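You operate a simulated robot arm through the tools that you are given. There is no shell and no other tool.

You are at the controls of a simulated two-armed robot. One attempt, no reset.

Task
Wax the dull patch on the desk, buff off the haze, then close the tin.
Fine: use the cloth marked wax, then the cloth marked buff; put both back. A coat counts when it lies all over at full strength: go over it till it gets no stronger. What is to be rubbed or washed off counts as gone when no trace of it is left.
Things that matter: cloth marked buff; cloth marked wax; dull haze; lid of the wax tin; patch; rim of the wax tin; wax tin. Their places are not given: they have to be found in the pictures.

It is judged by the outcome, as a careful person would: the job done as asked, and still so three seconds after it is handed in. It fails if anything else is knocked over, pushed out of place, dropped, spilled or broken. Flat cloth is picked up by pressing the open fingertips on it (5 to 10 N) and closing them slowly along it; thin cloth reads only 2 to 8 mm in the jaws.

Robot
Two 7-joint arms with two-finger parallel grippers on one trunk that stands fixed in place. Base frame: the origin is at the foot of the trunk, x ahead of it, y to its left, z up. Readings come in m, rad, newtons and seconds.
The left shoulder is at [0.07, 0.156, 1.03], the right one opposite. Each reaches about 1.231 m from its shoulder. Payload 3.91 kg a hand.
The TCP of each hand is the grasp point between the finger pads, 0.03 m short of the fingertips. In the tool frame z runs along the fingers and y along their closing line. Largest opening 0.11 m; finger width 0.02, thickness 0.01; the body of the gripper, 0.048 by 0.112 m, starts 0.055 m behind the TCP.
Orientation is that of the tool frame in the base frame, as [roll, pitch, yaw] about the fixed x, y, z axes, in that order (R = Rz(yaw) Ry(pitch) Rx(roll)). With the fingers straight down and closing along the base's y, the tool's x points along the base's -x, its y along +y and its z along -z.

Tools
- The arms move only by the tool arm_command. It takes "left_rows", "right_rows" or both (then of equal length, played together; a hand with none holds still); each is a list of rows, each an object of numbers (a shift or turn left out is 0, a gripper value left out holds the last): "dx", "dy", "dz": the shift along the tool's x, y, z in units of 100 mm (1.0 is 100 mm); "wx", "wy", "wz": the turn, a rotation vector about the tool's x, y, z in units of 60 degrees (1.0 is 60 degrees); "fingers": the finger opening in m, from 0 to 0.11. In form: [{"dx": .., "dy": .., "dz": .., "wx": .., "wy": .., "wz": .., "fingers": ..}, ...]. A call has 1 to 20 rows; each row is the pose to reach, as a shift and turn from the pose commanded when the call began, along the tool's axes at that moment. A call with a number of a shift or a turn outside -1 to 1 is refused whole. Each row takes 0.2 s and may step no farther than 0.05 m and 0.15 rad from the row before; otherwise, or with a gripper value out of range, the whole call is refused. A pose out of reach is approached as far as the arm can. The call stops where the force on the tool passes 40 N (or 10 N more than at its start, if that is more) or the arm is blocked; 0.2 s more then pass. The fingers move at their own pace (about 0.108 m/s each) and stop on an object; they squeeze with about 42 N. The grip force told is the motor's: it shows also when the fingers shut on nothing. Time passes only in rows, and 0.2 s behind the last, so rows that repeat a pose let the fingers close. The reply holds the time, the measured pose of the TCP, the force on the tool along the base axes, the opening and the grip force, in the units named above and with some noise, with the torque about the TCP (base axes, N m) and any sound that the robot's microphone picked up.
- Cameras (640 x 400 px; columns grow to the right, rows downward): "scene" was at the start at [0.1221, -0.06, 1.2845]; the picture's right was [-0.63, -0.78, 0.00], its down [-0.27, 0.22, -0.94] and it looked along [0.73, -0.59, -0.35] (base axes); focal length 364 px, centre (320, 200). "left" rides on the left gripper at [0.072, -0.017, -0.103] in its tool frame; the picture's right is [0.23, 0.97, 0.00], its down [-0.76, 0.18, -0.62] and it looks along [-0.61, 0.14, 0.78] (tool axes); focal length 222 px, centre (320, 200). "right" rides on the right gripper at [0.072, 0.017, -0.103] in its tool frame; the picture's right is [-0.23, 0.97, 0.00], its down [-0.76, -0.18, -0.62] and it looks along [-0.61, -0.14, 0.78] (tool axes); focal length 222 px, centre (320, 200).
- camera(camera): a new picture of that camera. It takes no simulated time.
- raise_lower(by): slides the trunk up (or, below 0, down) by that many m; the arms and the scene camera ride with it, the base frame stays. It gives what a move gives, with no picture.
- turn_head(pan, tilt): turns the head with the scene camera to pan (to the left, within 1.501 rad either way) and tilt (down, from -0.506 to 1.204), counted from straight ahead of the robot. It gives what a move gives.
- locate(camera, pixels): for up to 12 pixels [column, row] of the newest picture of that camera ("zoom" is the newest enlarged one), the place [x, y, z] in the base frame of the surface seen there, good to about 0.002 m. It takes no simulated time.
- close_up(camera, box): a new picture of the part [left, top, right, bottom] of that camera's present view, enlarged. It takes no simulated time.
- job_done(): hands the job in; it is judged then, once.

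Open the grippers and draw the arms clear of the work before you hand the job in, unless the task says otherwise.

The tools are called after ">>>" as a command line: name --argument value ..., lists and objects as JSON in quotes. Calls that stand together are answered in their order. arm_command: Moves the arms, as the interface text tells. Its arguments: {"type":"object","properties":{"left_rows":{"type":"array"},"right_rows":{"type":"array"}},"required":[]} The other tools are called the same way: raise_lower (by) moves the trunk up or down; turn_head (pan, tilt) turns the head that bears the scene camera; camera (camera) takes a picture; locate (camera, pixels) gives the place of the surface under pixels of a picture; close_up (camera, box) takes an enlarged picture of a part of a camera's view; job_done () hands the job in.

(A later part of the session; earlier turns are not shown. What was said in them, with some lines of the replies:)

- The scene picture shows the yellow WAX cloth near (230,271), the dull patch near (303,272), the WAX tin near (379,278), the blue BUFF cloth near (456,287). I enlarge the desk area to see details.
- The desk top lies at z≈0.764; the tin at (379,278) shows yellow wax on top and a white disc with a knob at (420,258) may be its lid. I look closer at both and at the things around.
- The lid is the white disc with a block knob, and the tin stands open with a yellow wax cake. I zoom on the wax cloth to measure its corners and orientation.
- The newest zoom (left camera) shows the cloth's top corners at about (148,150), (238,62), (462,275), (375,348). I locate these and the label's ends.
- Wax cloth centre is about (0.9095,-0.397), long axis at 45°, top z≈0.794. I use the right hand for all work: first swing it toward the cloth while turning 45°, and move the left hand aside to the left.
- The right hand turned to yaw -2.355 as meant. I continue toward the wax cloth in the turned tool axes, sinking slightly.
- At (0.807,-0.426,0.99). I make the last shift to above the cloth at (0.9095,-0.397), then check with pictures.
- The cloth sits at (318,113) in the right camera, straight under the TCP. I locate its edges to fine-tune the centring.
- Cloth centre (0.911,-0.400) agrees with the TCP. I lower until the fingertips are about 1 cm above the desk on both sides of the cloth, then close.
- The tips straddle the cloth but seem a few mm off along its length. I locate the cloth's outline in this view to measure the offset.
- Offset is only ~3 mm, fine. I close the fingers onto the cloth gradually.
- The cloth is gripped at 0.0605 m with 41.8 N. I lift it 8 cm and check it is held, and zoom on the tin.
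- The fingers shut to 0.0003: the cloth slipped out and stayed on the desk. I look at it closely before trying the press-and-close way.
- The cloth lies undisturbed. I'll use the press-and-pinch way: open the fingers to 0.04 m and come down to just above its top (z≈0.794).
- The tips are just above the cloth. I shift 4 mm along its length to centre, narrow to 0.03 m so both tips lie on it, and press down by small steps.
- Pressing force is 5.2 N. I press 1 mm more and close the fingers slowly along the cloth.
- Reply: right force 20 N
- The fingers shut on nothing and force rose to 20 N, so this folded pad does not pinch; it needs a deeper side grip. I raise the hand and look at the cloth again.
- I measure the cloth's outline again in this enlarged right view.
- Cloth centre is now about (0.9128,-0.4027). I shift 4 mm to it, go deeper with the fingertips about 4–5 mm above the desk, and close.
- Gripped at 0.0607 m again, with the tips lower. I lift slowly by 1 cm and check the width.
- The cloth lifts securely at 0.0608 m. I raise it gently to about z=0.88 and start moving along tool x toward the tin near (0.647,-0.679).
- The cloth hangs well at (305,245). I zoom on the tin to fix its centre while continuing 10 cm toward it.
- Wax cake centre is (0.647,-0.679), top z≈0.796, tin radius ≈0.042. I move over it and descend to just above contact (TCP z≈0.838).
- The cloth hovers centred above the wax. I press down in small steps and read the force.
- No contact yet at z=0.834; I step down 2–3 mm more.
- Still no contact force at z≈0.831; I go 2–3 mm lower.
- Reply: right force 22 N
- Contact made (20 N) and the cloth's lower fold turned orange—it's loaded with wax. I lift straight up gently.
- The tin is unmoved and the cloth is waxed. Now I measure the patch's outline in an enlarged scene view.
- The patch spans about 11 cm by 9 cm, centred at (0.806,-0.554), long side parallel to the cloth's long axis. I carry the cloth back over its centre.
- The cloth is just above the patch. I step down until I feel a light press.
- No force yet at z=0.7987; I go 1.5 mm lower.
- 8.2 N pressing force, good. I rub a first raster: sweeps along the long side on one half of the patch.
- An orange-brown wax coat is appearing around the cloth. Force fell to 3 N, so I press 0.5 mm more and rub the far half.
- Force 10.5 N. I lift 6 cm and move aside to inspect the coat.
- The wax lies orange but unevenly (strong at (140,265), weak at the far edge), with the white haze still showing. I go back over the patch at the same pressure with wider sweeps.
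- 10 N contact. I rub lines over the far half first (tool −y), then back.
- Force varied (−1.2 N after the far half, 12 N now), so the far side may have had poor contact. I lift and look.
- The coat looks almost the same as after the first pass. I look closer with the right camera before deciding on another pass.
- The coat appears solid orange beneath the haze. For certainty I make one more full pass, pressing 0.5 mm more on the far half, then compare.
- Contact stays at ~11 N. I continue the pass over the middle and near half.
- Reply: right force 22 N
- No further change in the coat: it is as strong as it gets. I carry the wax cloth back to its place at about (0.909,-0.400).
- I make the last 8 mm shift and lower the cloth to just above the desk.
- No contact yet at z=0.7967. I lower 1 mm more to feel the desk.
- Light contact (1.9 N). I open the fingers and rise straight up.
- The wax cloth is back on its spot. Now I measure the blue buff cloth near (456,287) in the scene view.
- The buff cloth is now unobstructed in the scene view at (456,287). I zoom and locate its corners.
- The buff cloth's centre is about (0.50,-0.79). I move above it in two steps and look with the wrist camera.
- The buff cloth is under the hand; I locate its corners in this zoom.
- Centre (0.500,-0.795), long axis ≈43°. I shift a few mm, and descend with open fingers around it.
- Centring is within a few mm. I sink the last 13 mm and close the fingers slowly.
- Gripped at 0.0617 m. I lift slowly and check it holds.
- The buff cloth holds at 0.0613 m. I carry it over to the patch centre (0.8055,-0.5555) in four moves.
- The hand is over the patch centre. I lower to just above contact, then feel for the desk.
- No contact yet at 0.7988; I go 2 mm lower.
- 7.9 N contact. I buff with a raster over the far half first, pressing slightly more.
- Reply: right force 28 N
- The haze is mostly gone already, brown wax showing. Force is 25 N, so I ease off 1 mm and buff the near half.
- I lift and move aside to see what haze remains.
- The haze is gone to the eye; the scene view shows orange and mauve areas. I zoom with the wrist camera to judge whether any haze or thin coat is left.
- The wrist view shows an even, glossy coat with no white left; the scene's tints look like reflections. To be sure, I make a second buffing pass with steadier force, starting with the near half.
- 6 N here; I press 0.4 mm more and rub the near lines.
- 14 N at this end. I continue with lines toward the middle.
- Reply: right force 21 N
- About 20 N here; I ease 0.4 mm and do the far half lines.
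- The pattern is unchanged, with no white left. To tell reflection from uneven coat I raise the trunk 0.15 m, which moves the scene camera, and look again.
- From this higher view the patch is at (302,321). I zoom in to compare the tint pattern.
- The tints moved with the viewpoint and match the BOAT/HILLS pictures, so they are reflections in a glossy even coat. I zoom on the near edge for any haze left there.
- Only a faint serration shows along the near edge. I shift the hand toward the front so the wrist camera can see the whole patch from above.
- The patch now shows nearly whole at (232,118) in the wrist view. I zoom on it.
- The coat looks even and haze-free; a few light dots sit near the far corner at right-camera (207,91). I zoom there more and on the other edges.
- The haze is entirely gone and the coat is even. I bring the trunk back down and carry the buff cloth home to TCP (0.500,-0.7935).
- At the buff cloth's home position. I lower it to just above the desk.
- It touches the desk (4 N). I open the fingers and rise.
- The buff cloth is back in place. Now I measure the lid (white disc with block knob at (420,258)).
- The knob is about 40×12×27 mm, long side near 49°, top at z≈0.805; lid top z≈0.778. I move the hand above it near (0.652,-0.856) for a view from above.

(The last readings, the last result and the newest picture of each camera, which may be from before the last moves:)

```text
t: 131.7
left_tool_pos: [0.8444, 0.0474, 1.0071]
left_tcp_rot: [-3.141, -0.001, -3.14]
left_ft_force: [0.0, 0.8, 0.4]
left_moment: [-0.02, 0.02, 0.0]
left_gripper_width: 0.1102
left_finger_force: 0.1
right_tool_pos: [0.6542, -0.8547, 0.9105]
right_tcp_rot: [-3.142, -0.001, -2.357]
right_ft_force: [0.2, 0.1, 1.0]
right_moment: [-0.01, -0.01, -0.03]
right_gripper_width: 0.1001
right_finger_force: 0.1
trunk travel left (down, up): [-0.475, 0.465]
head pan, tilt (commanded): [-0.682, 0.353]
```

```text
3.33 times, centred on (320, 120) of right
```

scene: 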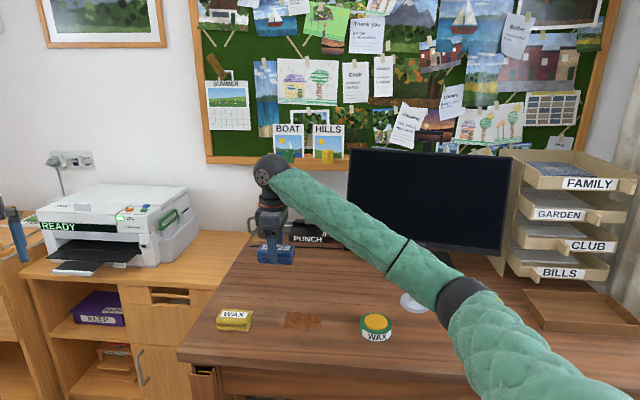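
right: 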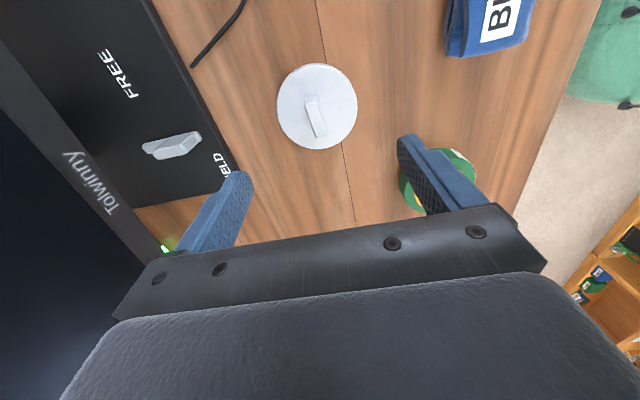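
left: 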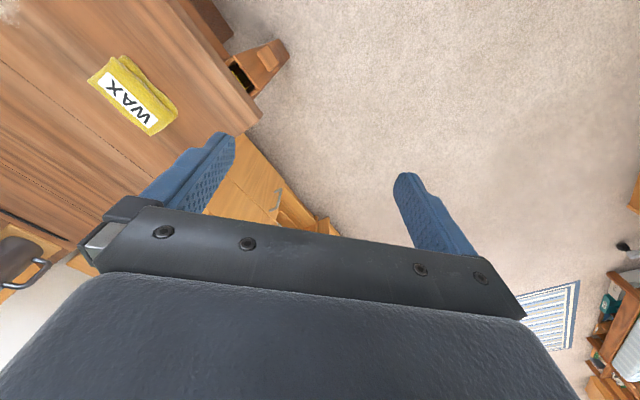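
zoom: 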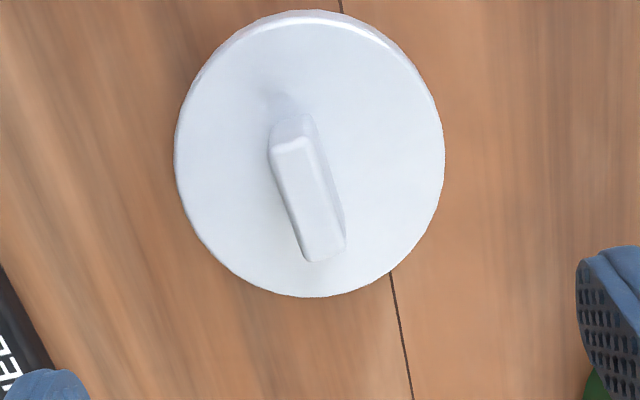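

I locate the knob's top corners and the disc's edge in this view.

>>> locate --camera "zoom" --pixels '[[280, 145], [308, 142], [340, 238], [312, 255], [310, 195], [180, 150], [440, 155], [300, 15], [300, 290], [215, 60], [400, 250], [390, 60]]'

>>> close_up --camera "scene" --box '[370, 170, 490, 270]'

```text
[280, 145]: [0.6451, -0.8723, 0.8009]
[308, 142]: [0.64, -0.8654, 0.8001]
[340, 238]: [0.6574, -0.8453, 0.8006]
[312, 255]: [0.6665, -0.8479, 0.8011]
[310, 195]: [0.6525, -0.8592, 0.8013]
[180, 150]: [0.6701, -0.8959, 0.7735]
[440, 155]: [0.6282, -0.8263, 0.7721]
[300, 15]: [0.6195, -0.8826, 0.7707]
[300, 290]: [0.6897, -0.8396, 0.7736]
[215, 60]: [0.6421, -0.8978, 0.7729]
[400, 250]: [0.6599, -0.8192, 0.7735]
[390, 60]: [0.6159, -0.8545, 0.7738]
```

```text
4.00 times, centred on (430, 220) of scene
```

zoom: 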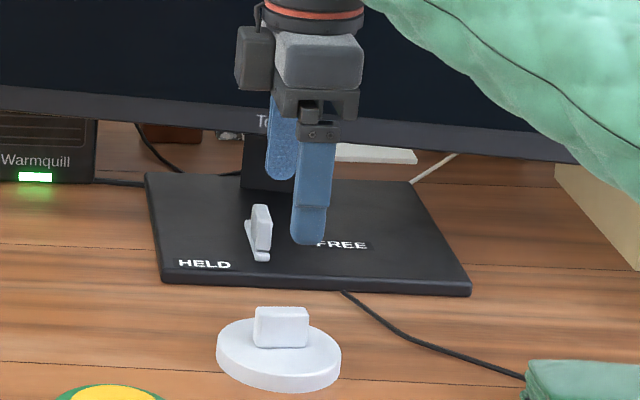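

Knob centre ≈(0.6525,-0.8585), axis ≈49°. I turn the hand +4°, centre over it, narrow the fingers to 0.06 and descend partway.

>>> arm_command --right_rows '[{"dx": 0.033, "dy": -0.016, "wz": -0.067, "fingers": 0.06}, {"dx": 0.033, "dy": -0.016, "dz": 0.3, "wz": -0.067}, {"dx": 0.033, "dy": -0.016, "dz": 0.55, "wz": -0.067}, {"dx": 0.033, "dy": -0.016, "dz": 0.7, "wz": -0.067}, {"dx": 0.033, "dy": -0.016, "dz": 0.7, "wz": -0.067}]'

>>> close_up --camera "right" --box '[200, 60, 440, 240]'

>>> close_up --camera "scene" --box '[380, 200, 460, 280]'

```text
t: 132.9
left_tool_pos: [0.8453, 0.0458, 1.0065]
left_tcp_rot: [-3.141, -0.001, -3.139]
left_ft_force: [-0.2, 0.6, 0.0]
left_moment: [0.01, 0.02, -0.03]
left_gripper_width: 0.1098
left_finger_force: 0.0
right_tool_pos: [0.6531, -0.859, 0.8387]
right_tcp_rot: [-3.141, 0.0, -2.287]
right_ft_force: [0.4, -0.9, 0.4]
right_moment: [-0.02, 0.0, 0.01]
right_gripper_width: 0.06
right_finger_force: 0.0
trunk travel left (down, up): [-0.475, 0.465]
head pan, tilt (commanded): [-0.682, 0.353]
```

```text
2.22 times, centred on (320, 150) of right
```

zoom: 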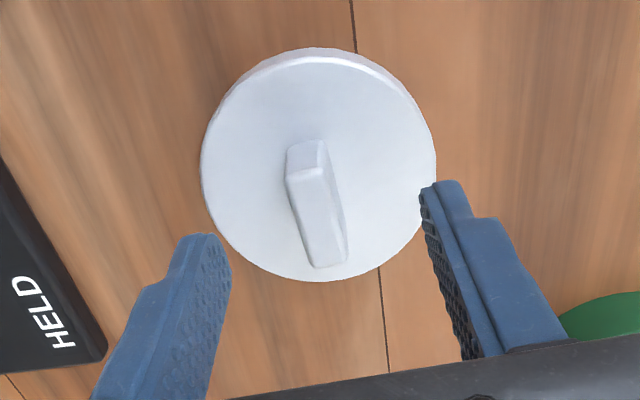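

```text
5.00 times, centred on (420, 240) of scene
```

zoom: 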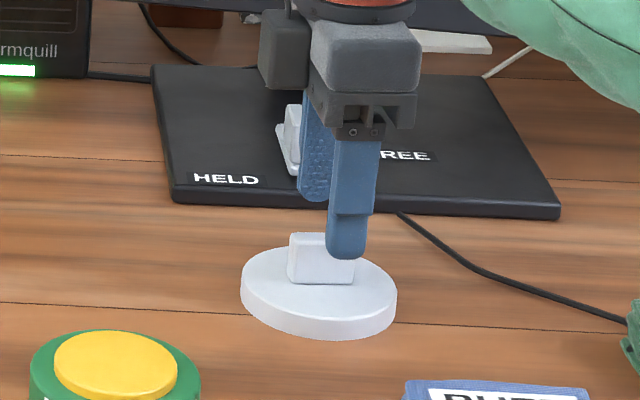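

The fingers straddle the knob well. I lower so the tips are just above the lid's plate (TCP z≈0.811) and close gently.

>>> arm_command --right_rows '[{"dz": 0.12}, {"dz": 0.22}, {"dz": 0.27}, {"dz": 0.27, "fingers": 0.045}, {"dz": 0.27, "fingers": 0.03}, {"dz": 0.27, "fingers": 0.02}, {"dz": 0.27, "fingers": 0.012}, {"dz": 0.27, "fingers": 0.005}, {"dz": 0.27, "fingers": 0.0}, {"dz": 0.27, "fingers": 0.0}, {"dz": 0.27, "fingers": 0.0}]'

>>> close_up --camera "right" --box '[200, 60, 440, 240]'

>>> close_up --camera "scene" --box '[380, 200, 460, 280]'

```text
t: 135.3
left_tool_pos: [0.8458, 0.0466, 1.0081]
left_tcp_rot: [-3.141, -0.001, -3.14]
left_ft_force: [0.3, -0.8, -0.3]
left_moment: [-0.03, 0.01, -0.01]
left_gripper_width: 0.1101
left_finger_force: 0.1
right_tool_pos: [0.6512, -0.8585, 0.8118]
right_tcp_rot: [-3.141, -0.001, -2.286]
right_ft_force: [-0.4, -0.4, -0.8]
right_moment: [-0.02, 0.01, 0.01]
right_gripper_width: 0.0127
right_finger_force: 42.2
trunk travel left (down, up): [-0.475, 0.465]
head pan, tilt (commanded): [-0.682, 0.353]
```

```text
2.22 times, centred on (320, 150) of right
```

zoom: 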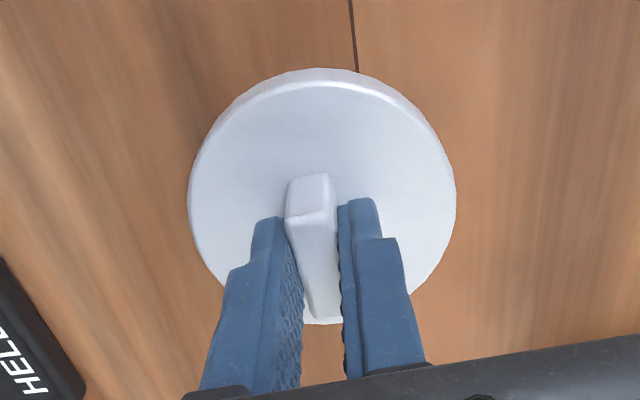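

```text
5.00 times, centred on (420, 240) of scene
```

zoom: 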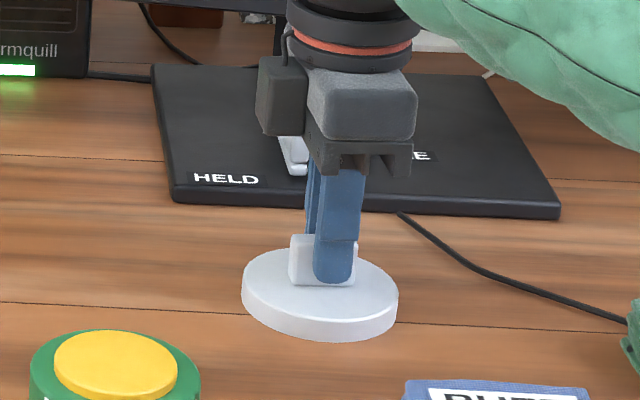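

The knob is gripped at 0.0127 m. I lift the lid slowly by 6 cm.

>>> arm_command --right_rows '[{"dz": -0.03}, {"dz": -0.06}, {"dz": -0.1}, {"dz": -0.2}, {"dz": -0.35}, {"dz": -0.5}, {"dz": -0.65}, {"dz": -0.65}]'

>>> camera --camera "scene"

>>> close_up --camera "scene" --box '[370, 210, 450, 270]'

>>> close_up --camera "right" --box '[200, 60, 440, 240]'

```text
t: 137.1
left_tool_pos: [0.8455, 0.0458, 1.0065]
left_tcp_rot: [3.141, 0.0, 3.141]
left_ft_force: [-0.2, 0.5, -0.7]
left_moment: [0.04, -0.03, 0.01]
left_gripper_width: 0.1103
left_finger_force: 0.1
right_tool_pos: [0.6519, -0.8611, 0.8771]
right_tcp_rot: [-3.141, 0.0, -2.285]
right_ft_force: [0.6, -0.4, -0.7]
right_moment: [-0.01, -0.04, 0.0]
right_gripper_width: 0.0125
right_finger_force: 42.1
trunk travel left (down, up): [-0.475, 0.465]
head pan, tilt (commanded): [-0.682, 0.353]
```

```text
taken
```

scene: 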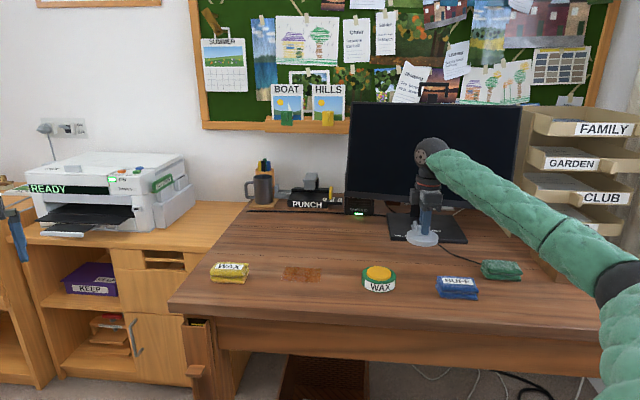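

```text
6.67 times, centred on (410, 240) of scene
```

zoom: 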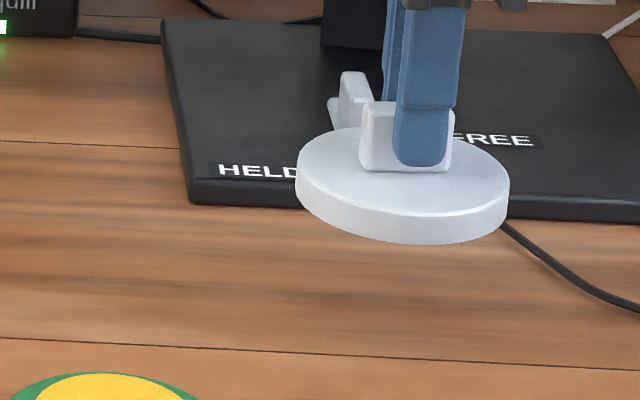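

```text
2.22 times, centred on (320, 150) of right
```

zoom: 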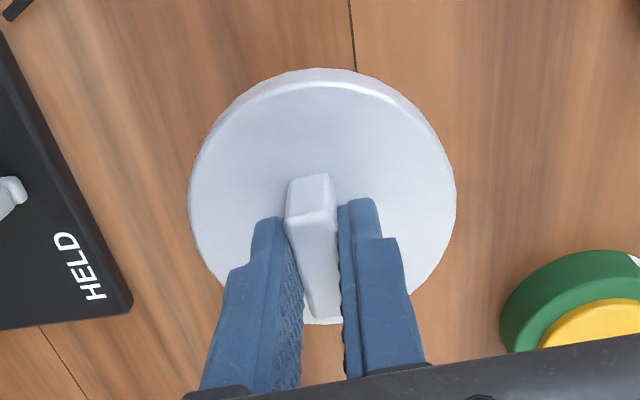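

The lid is lifted level. I locate its edges relative to the TCP in the scene zoom and measure the tin's centre again.

>>> close_up --camera "scene" --box '[396, 220, 456, 258]'

>>> locate --camera "zoom" --pixels '[[110, 190], [470, 210], [290, 270], [200, 240], [390, 265], [150, 140], [440, 150], [100, 175], [477, 190], [230, 165], [150, 215], [330, 275]]'

```text
10.53 times, centred on (426, 239) of scene
```

zoom: 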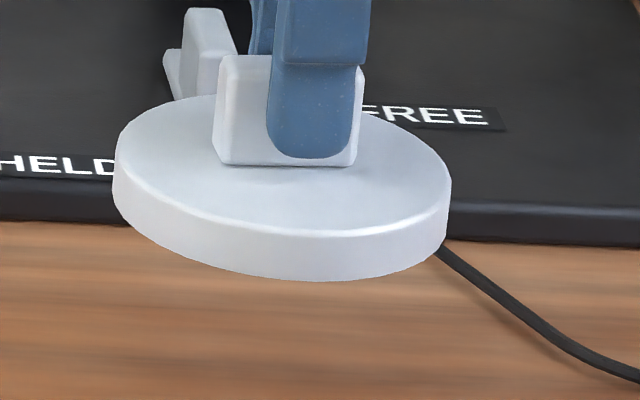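

```text
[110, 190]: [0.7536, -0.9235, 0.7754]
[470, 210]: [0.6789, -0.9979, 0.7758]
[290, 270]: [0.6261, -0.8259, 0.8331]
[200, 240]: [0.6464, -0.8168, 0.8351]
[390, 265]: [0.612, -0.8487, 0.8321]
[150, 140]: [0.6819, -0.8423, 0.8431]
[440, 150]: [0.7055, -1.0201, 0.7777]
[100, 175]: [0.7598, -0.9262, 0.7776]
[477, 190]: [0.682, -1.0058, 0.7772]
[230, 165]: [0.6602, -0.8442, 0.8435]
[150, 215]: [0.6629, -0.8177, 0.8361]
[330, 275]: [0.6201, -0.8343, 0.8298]
```

Lid centre ≈ TCP+(0.0025,0.002), radius ≈0.042; the tin centre is (0.6467,-0.679). I carry the lid over the tin in two moves at the same height.

>>> arm_command --right_rows '[{"dx": -0.1, "dy": 0.1}, {"dx": -0.24, "dy": 0.23}, {"dx": -0.38, "dy": 0.36}, {"dx": -0.52, "dy": 0.49}, {"dx": -0.65, "dy": 0.615}]'

>>> arm_command --right_rows '[{"dx": -0.13, "dy": 0.13}, {"dx": -0.26, "dy": 0.25}, {"dx": -0.4, "dy": 0.38}, {"dx": -0.53, "dy": 0.51}, {"dx": -0.65, "dy": 0.615}, {"dx": -0.65, "dy": 0.615}]'

>>> camera --camera "scene"

>>> close_up --camera "scene" --box '[340, 220, 420, 300]'

>>> close_up --camera "right" --box '[200, 60, 440, 240]'

```text
t: 138.3
left_tool_pos: [0.8453, 0.0456, 1.0061]
left_tcp_rot: [3.141, 0.0, 3.142]
left_ft_force: [0.1, 0.4, -0.5]
left_moment: [-0.02, 0.01, 0.07]
left_gripper_width: 0.11
left_finger_force: 0.1
right_tool_pos: [0.6483, -0.7693, 0.8776]
right_tcp_rot: [3.14, 0.0, -2.286]
right_ft_force: [-0.1, 0.0, -0.5]
right_moment: [-0.04, 0.01, -0.01]
right_gripper_width: 0.0125
right_finger_force: 42.1
trunk travel left (down, up): [-0.475, 0.465]
head pan, tilt (commanded): [-0.682, 0.353]
```

```text
t: 139.7
left_tool_pos: [0.8462, 0.0467, 1.0056]
left_tcp_rot: [3.141, 0.001, -3.141]
left_ft_force: [0.2, 0.0, -0.2]
left_moment: [0.01, 0.0, 0.01]
left_gripper_width: 0.1102
left_finger_force: 0.1
right_tool_pos: [0.6439, -0.6819, 0.8773]
right_tcp_rot: [3.14, -0.001, -2.288]
right_ft_force: [0.1, -0.2, 0.1]
right_moment: [-0.02, 0.02, 0.01]
right_gripper_width: 0.0126
right_finger_force: 41.6
trunk travel left (down, up): [-0.475, 0.465]
head pan, tilt (commanded): [-0.682, 0.353]
```

```text
taken
```

scene: 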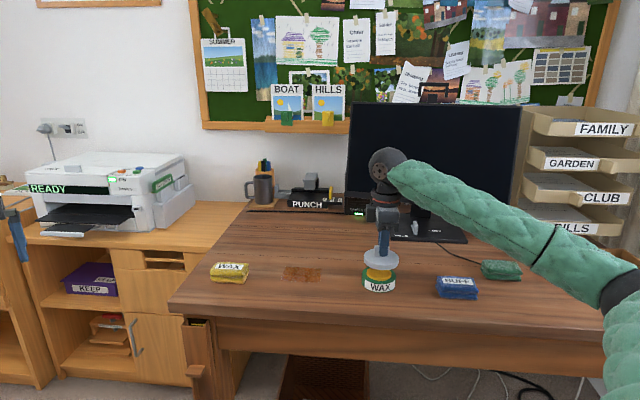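

```text
5.00 times, centred on (380, 260) of scene
```

zoom: 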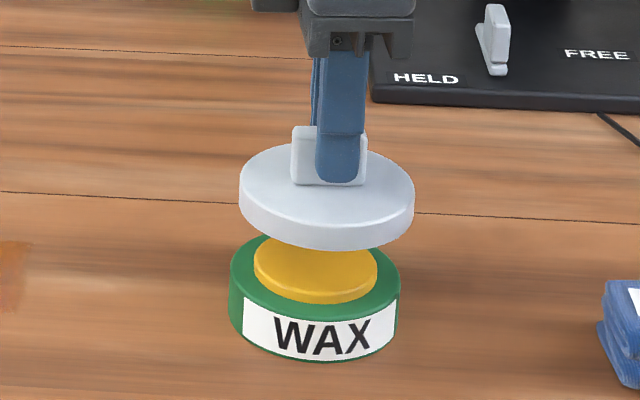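

```text
2.22 times, centred on (320, 150) of right
```

zoom: 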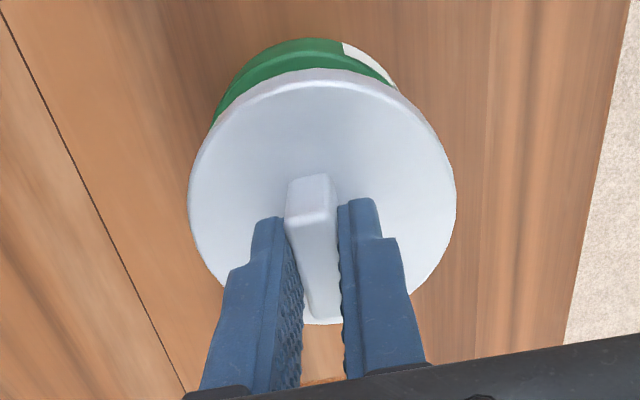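

The lid hovers over the tin, about 2 mm off along the desk edge. I shift 2 mm, lower it to ~5 mm above the wax and compare edges again.

>>> arm_command --right_rows '[{"dx": -0.02, "dz": 0.08}, {"dx": -0.02, "dz": 0.16}, {"dx": -0.02, "dz": 0.24}, {"dx": -0.02, "dz": 0.27}, {"dx": -0.02, "dz": 0.27}]'

>>> close_up --camera "scene" --box '[352, 240, 408, 300]'

>>> close_up --camera "right" --box '[240, 60, 400, 170]'

```text
t: 140.9
left_tool_pos: [0.8469, 0.0464, 1.0055]
left_tcp_rot: [-3.141, 0.001, -3.141]
left_ft_force: [0.0, -0.8, 0.0]
left_moment: [0.0, 0.0, 0.01]
left_gripper_width: 0.1101
left_finger_force: 0.0
right_tool_pos: [0.6448, -0.6794, 0.8505]
right_tcp_rot: [3.14, -0.001, -2.288]
right_ft_force: [0.4, 0.9, -0.2]
right_moment: [-0.01, 0.04, 0.01]
right_gripper_width: 0.0127
right_finger_force: 41.8
trunk travel left (down, up): [-0.475, 0.465]
head pan, tilt (commanded): [-0.682, 0.353]
```

```text
6.67 times, centred on (380, 270) of scene
```

zoom: 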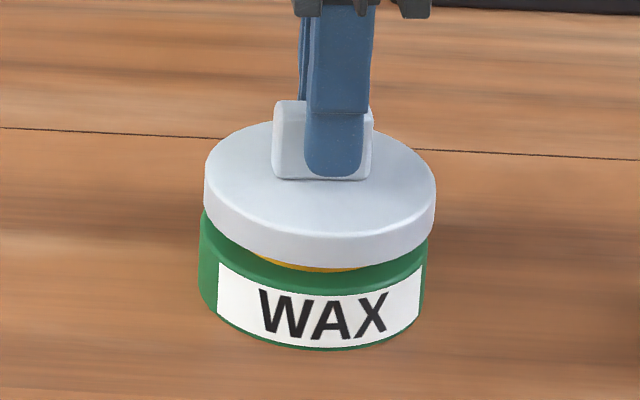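

```text
3.64 times, centred on (320, 115) of right
```

zoom: 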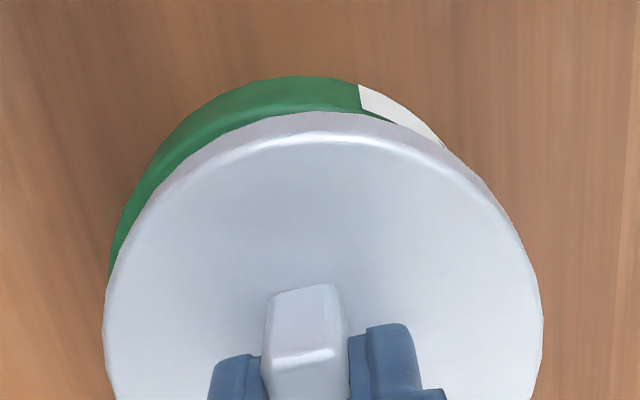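

The lid is about 4–5 mm toward the robot from the tin's centre (tin shows on the left in the wrist view). I shift 4.5 mm along tool −y and 1 mm along −x, then recheck.

>>> arm_command --right_rows '[{"dx": -0.005, "dy": -0.02}, {"dx": -0.01, "dy": -0.045}, {"dx": -0.01, "dy": -0.045}]'

>>> close_up --camera "scene" --box '[352, 240, 408, 300]'

>>> close_up --camera "right" --box '[240, 60, 400, 170]'

```text
t: 141.7
left_tool_pos: [0.8452, 0.0473, 1.0056]
left_tcp_rot: [3.141, 0.001, -3.141]
left_ft_force: [0.2, 0.7, -0.7]
left_moment: [0.0, 0.01, 0.01]
left_gripper_width: 0.11
left_finger_force: 0.0
right_tool_pos: [0.6493, -0.6806, 0.8497]
right_tcp_rot: [-3.141, 0.0, -2.286]
right_ft_force: [0.4, -1.0, -0.4]
right_moment: [0.01, 0.01, -0.01]
right_gripper_width: 0.0127
right_finger_force: 42.1
trunk travel left (down, up): [-0.475, 0.465]
head pan, tilt (commanded): [-0.682, 0.353]
```

```text
6.67 times, centred on (380, 270) of scene
```

zoom: 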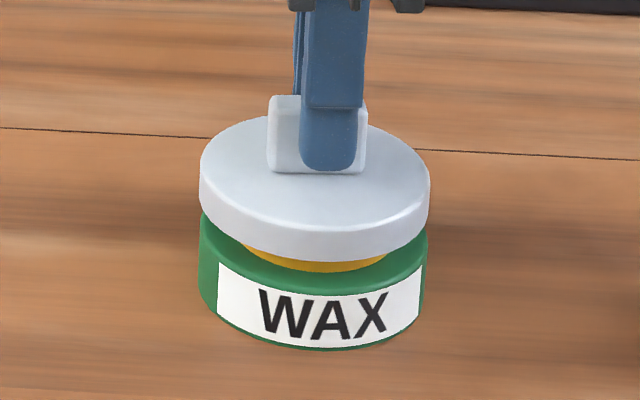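

```text
3.64 times, centred on (320, 115) of right
```

zoom: 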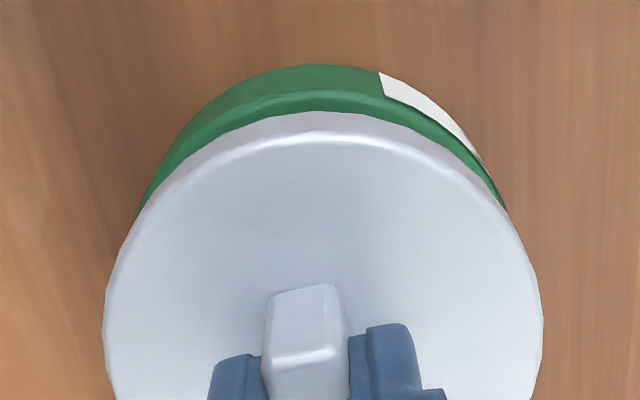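

Now the lid and tin look concentric in both views. I lower slowly, watching the force.

>>> arm_command --right_rows '[{"dx": 0.005, "dz": 0.02}, {"dx": 0.005, "dz": 0.04}, {"dx": 0.005, "dz": 0.05}, {"dx": 0.005, "dz": 0.05}]'

```text
t: 142.7
left_tool_pos: [0.8465, 0.0454, 1.0058]
left_tcp_rot: [-3.14, 0.001, -3.14]
left_ft_force: [0.0, -0.8, 1.7]
left_moment: [-0.02, 0.04, 0.01]
left_gripper_width: 0.1099
left_finger_force: 0.0
right_tool_pos: [0.6481, -0.6809, 0.8446]
right_tcp_rot: [-3.141, 0.001, -2.288]
right_ft_force: [-0.6, -0.5, -0.3]
right_moment: [0.0, -0.03, -0.02]
right_gripper_width: 0.0127
right_finger_force: 42.2
trunk travel left (down, up): [-0.475, 0.465]
head pan, tilt (commanded): [-0.682, 0.353]
```

No force at z=0.8446. I keep lowering by 3 mm.

>>> arm_command --right_rows '[{"dz": 0.01}, {"dz": 0.02}, {"dz": 0.03}, {"dz": 0.03}]'

>>> close_up --camera "scene" --box '[352, 240, 408, 300]'

```text
t: 143.7
left_tool_pos: [0.8462, 0.0461, 1.006]
left_tcp_rot: [-3.14, -0.001, -3.14]
left_ft_force: [0.0, 0.8, 0.2]
left_moment: [-0.01, -0.02, 0.04]
left_gripper_width: 0.1102
left_finger_force: 0.1
right_tool_pos: [0.6494, -0.6816, 0.8402]
right_tcp_rot: [-3.141, 0.0, -2.287]
right_ft_force: [0.1, -0.2, -0.2]
right_moment: [-0.01, 0.01, -0.01]
right_gripper_width: 0.0127
right_finger_force: 41.9
trunk travel left (down, up): [-0.475, 0.465]
head pan, tilt (commanded): [-0.682, 0.353]
```

```text
6.67 times, centred on (380, 270) of scene
```

zoom: 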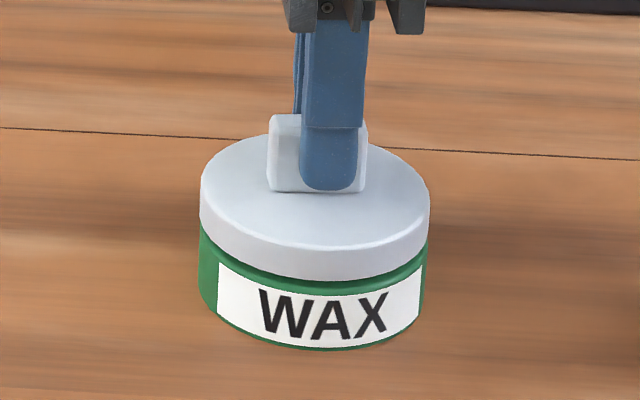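

The lid already passes over the wax cake, nearly at the rim, with no force. I lower another 3 mm in 1 mm steps.

>>> arm_command --right_rows '[{"dz": 0.01}, {"dz": 0.02}, {"dz": 0.02}]'

```text
t: 144.5
left_tool_pos: [0.8466, 0.0464, 1.0058]
left_tcp_rot: [3.141, 0.001, -3.141]
left_ft_force: [-1.1, -0.3, 0.4]
left_moment: [0.01, 0.0, 0.01]
left_gripper_width: 0.1099
left_finger_force: 0.1
right_tool_pos: [0.6483, -0.6813, 0.8407]
right_tcp_rot: [-3.14, 0.001, -2.286]
right_ft_force: [-0.2, 0.5, -0.5]
right_moment: [0.01, 0.0, 0.03]
right_gripper_width: 0.0128
right_finger_force: 41.8
trunk travel left (down, up): [-0.475, 0.465]
head pan, tilt (commanded): [-0.682, 0.353]
```

No contact yet at z≈0.8407; another 2 mm down.

>>> arm_command --right_rows '[{"dz": 0.01}, {"dz": 0.02}, {"dz": 0.02}]'

>>> close_up --camera "scene" --box '[352, 240, 408, 300]'

>>> close_up --camera "right" --box '[240, 60, 400, 170]'

```text
t: 145.3
left_tool_pos: [0.8449, 0.0466, 1.0058]
left_tcp_rot: [3.141, 0.0, -3.139]
left_ft_force: [0.3, 0.8, 0.8]
left_moment: [0.0, 0.02, -0.03]
left_gripper_width: 0.1103
left_finger_force: 0.0
right_tool_pos: [0.6479, -0.6814, 0.8379]
right_tcp_rot: [3.14, 0.0, -2.286]
right_ft_force: [-0.7, 0.1, 0.6]
right_moment: [0.03, 0.01, -0.04]
right_gripper_width: 0.0127
right_finger_force: 41.6
trunk travel left (down, up): [-0.475, 0.465]
head pan, tilt (commanded): [-0.682, 0.353]
```

```text
6.67 times, centred on (380, 270) of scene
```

zoom: 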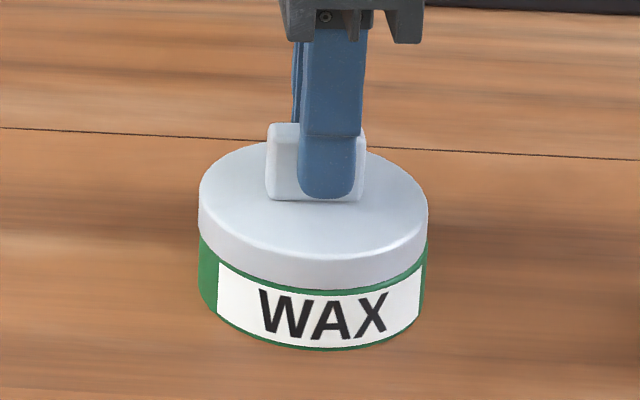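

```text
3.64 times, centred on (320, 115) of right
```

zoom: 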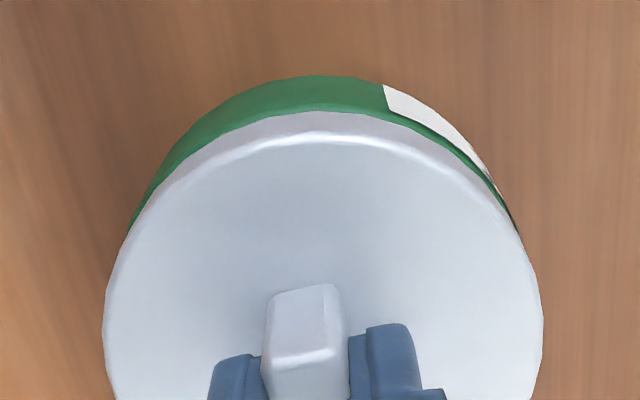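

The lid sits almost on the rim, well centred. I press 1.5 mm more to seat it.

>>> arm_command --right_rows '[{"dz": 0.01}, {"dz": 0.015}, {"dz": 0.015}]'

```text
t: 146.1
left_tool_pos: [0.8458, 0.0469, 1.0055]
left_tcp_rot: [-3.141, 0.001, -3.14]
left_ft_force: [-0.1, -0.6, -0.6]
left_moment: [0.02, 0.02, -0.01]
left_gripper_width: 0.11
left_finger_force: 0.0
right_tool_pos: [0.6493, -0.6812, 0.8369]
right_tcp_rot: [-3.139, -0.001, -2.288]
right_ft_force: [1.7, -1.6, 7.3]
right_moment: [0.13, -0.17, -0.04]
right_gripper_width: 0.0126
right_finger_force: 42.0
trunk travel left (down, up): [-0.475, 0.465]
head pan, tilt (commanded): [-0.682, 0.353]
```

Contact on the rim at 7.3 N. I press a further 1.5 mm to make sure it seats.

>>> arm_command --right_rows '[{"dz": 0.01}, {"dz": 0.015}, {"dz": 0.015}]'

>>> close_up --camera "scene" --box '[352, 240, 408, 300]'

```text
t: 146.9
left_tool_pos: [0.8444, 0.0481, 1.0055]
left_tcp_rot: [3.141, -0.001, -3.141]
left_ft_force: [-0.7, -0.2, 0.0]
left_moment: [0.01, 0.01, -0.04]
left_gripper_width: 0.11
left_finger_force: 0.0
right_tool_pos: [0.6485, -0.6822, 0.8377]
right_tcp_rot: [-3.14, 0.001, -2.286]
right_ft_force: [7.1, -1.9, 20.2]
right_moment: [0.09, -0.21, -0.03]
right_gripper_width: 0.0124
right_finger_force: 41.4
trunk travel left (down, up): [-0.475, 0.465]
head pan, tilt (commanded): [-0.682, 0.353]
```

```text
6.67 times, centred on (380, 270) of scene
```

zoom: 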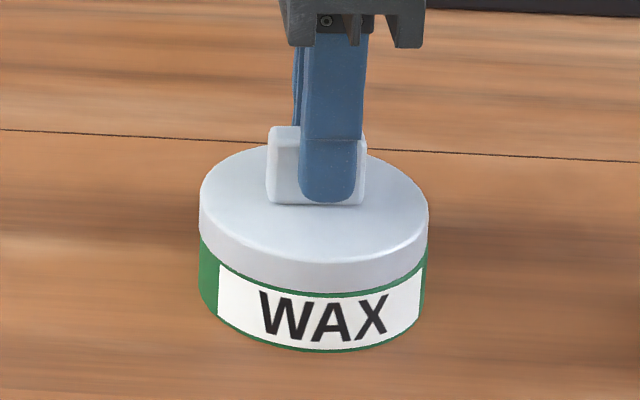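

At 20 N it doesn't move further: it's seated flush on the rim. I ease the pressure off and open the fingers slowly.

>>> arm_command --right_rows '[{"dz": -0.01}, {"dz": -0.022}, {"dz": -0.022, "fingers": 0.016}, {"dz": -0.022, "fingers": 0.025}, {"dz": -0.022, "fingers": 0.045}, {"dz": -0.022, "fingers": 0.06}, {"dz": -0.022, "fingers": 0.06}]'

>>> close_up --camera "scene" --box '[352, 240, 408, 300]'

>>> close_up --camera "right" --box '[240, 60, 400, 170]'

```text
t: 148.5
left_tool_pos: [0.8466, 0.0468, 1.0062]
left_tcp_rot: [-3.14, 0.0, -3.14]
left_ft_force: [0.2, -0.5, 0.5]
left_moment: [0.0, -0.01, 0.0]
left_gripper_width: 0.1098
left_finger_force: 0.0
right_tool_pos: [0.6486, -0.6818, 0.8378]
right_tcp_rot: [-3.14, -0.002, -2.287]
right_ft_force: [-0.2, 0.9, -0.1]
right_moment: [-0.03, 0.0, -0.03]
right_gripper_width: 0.06
right_finger_force: 0.1
trunk travel left (down, up): [-0.475, 0.465]
head pan, tilt (commanded): [-0.682, 0.353]
```

```text
6.67 times, centred on (380, 270) of scene
```

zoom: 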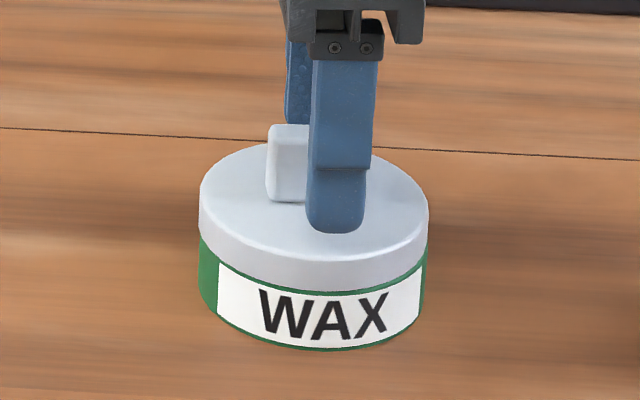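

```text
3.64 times, centred on (320, 115) of right
```

zoom: 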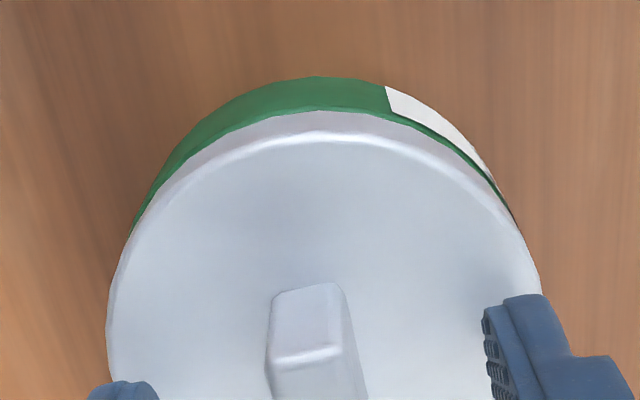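

The lid stays on the tin. I rise straight up and draw the hand back toward its start place.

>>> arm_command --right_rows '[{"dz": -0.15}, {"dz": -0.4}, {"dz": -0.7}, {"dz": -1.0}]'

>>> arm_command --right_rows '[{"dx": 0.3, "dy": 0.3, "dz": -0.2}, {"dx": 0.55, "dy": 0.55, "dz": -0.4}, {"dx": 0.8, "dy": 0.8, "dz": -0.6}]'

>>> arm_command --right_rows '[{"dx": 0.3, "dy": 0.3}, {"dx": 0.6, "dy": 0.6}, {"dx": 0.9, "dy": 0.9}, {"dx": 0.9, "dy": 0.9, "fingers": 0.11}]'

>>> camera --camera "scene"

>>> camera --camera "right"

```text
t: 149.5
left_tool_pos: [0.8457, 0.0471, 1.0054]
left_tcp_rot: [-3.14, 0.001, 3.142]
left_ft_force: [-0.5, -0.4, 0.3]
left_moment: [-0.03, 0.0, -0.01]
left_gripper_width: 0.11
left_finger_force: 0.1
right_tool_pos: [0.6485, -0.681, 0.9389]
right_tcp_rot: [3.14, 0.001, -2.287]
right_ft_force: [0.6, -0.9, 0.7]
right_moment: [-0.02, 0.01, -0.01]
right_gripper_width: 0.0597
right_finger_force: 0.0
trunk travel left (down, up): [-0.475, 0.465]
head pan, tilt (commanded): [-0.682, 0.353]
```

```text
t: 150.3
left_tool_pos: [0.8425, 0.0498, 1.0087]
left_tcp_rot: [-3.138, 0.002, -3.137]
left_ft_force: [-0.6, 0.3, 1.6]
left_moment: [-0.05, -0.02, -0.02]
left_gripper_width: 0.11
left_finger_force: 0.0
right_tool_pos: [0.5351, -0.686, 1.0002]
right_tcp_rot: [-3.138, 0.001, -2.285]
right_ft_force: [-0.1, 0.9, -0.5]
right_moment: [-0.01, -0.03, 0.01]
right_gripper_width: 0.0603
right_finger_force: 0.0
trunk travel left (down, up): [-0.475, 0.465]
head pan, tilt (commanded): [-0.682, 0.353]
```

```text
t: 151.3
left_tool_pos: [0.8469, 0.0455, 1.0052]
left_tcp_rot: [3.139, -0.003, -3.141]
left_ft_force: [1.2, -1.0, 0.5]
left_moment: [-0.03, -0.02, 0.0]
left_gripper_width: 0.1099
left_finger_force: 0.0
right_tool_pos: [0.4086, -0.697, 0.9956]
right_tcp_rot: [3.14, 0.0, -2.287]
right_ft_force: [0.0, 0.0, -0.4]
right_moment: [0.03, 0.03, 0.02]
right_gripper_width: 0.1101
right_finger_force: 0.0
trunk travel left (down, up): [-0.475, 0.465]
head pan, tilt (commanded): [-0.682, 0.353]
```

```text
taken
```

scene: 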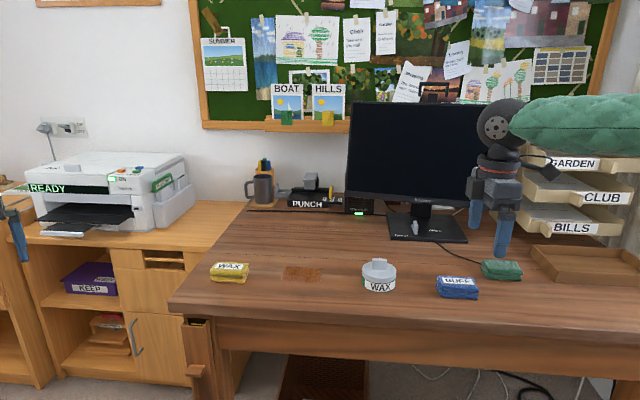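

```text
taken
```

right: 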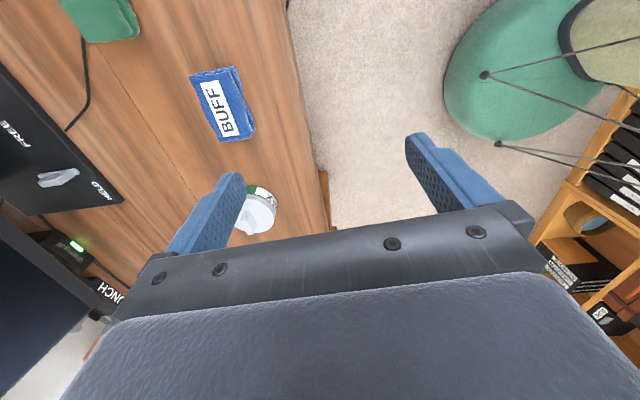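

Everything appears in place: lid on the tin at (379,276), both cloths back. I take final close-ups of the tin, the patch and the cloths.

>>> close_up --camera "scene" --box '[340, 240, 500, 310]'

>>> close_up --camera "scene" --box '[273, 250, 337, 290]'

>>> close_up --camera "scene" --box '[180, 240, 340, 310]'

```text
4.00 times, centred on (420, 275) of scene
```

zoom: 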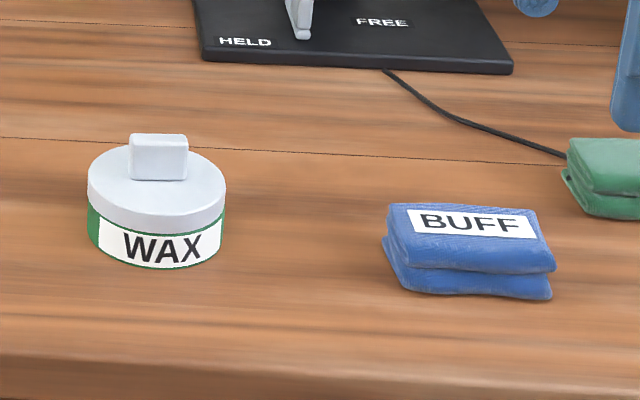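

```text
10.00 times, centred on (305, 270) of scene
```

zoom: 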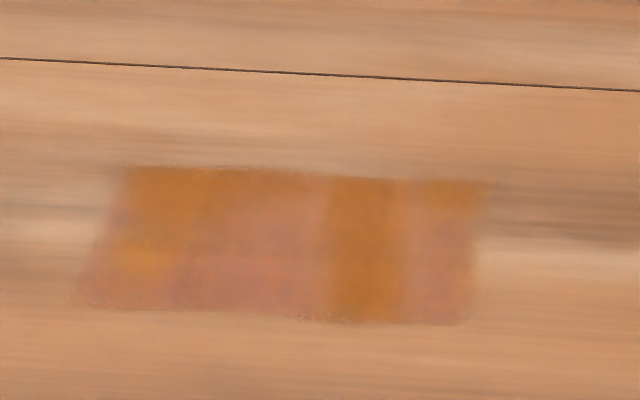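

```text
4.00 times, centred on (260, 275) of scene
```

zoom: 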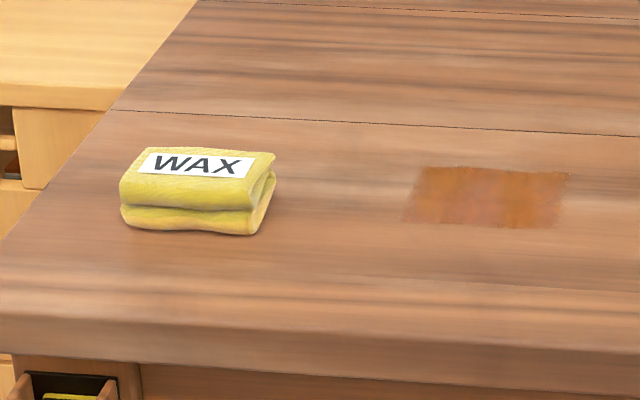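

All is as wanted: tin closed, coat even with no haze, cloths back. I draw the right hand back to its starting area, fingers open.

>>> arm_command --right_rows '[{"dx": -0.3, "dy": 0.33, "dz": -0.1}, {"dx": -0.6, "dy": 0.66, "dz": -0.2}, {"dx": -0.9, "dy": 1.0, "dz": -0.3}, {"dx": -0.9, "dy": 1.0, "dz": -0.4}]'

>>> camera --camera "scene"

```text
t: 152.3
left_tool_pos: [0.8445, 0.0465, 1.0062]
left_tcp_rot: [-3.141, -0.002, 3.142]
left_ft_force: [-0.3, 0.7, 0.2]
left_moment: [0.03, -0.03, 0.01]
left_gripper_width: 0.1101
left_finger_force: 0.0
right_tool_pos: [0.393, -0.565, 1.0381]
right_tcp_rot: [3.141, 0.002, -2.287]
right_ft_force: [0.0, 0.2, -0.6]
right_moment: [0.0, 0.03, -0.02]
right_gripper_width: 0.1103
right_finger_force: 0.0
trunk travel left (down, up): [-0.475, 0.465]
head pan, tilt (commanded): [-0.682, 0.353]
```

```text
taken
```

scene: 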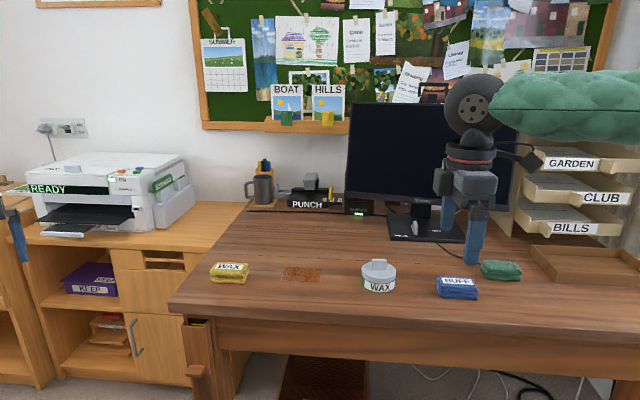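

The scene shows the waxed patch at (302,274), the closed tin at (379,276), and both cloths in their places, with both arms clear and open. I hand the job in.

>>> job_done

```text
The job is handed in.
```

The dull patch is waxed and buffed, the wax tin has its lid on, and both cloths are back in their places. I handed the job in with both hands open and drawn clear.

- **Wax coat:** I rubbed the patch with the waxed cloth until a further pass made no visible change. The coat looks even from above. From lower down it shows tinted areas, which I took to be reflections because they shifted when the camera moved.
- **Haze:** I went over the patch twice with the buff cloth. No white haze is left that I could see, even in close-ups of the edges.
- **Lid:** It sits centred on the tin's rim and did not move down further under a 20 N press. There was no click or other sound.
- **Wax cloth:** It slipped out of the grip on the first try, and a second attempt nudged it a few millimetres. I set it back at its original spot when I was done.

Nothing else was knocked or moved that I could see.
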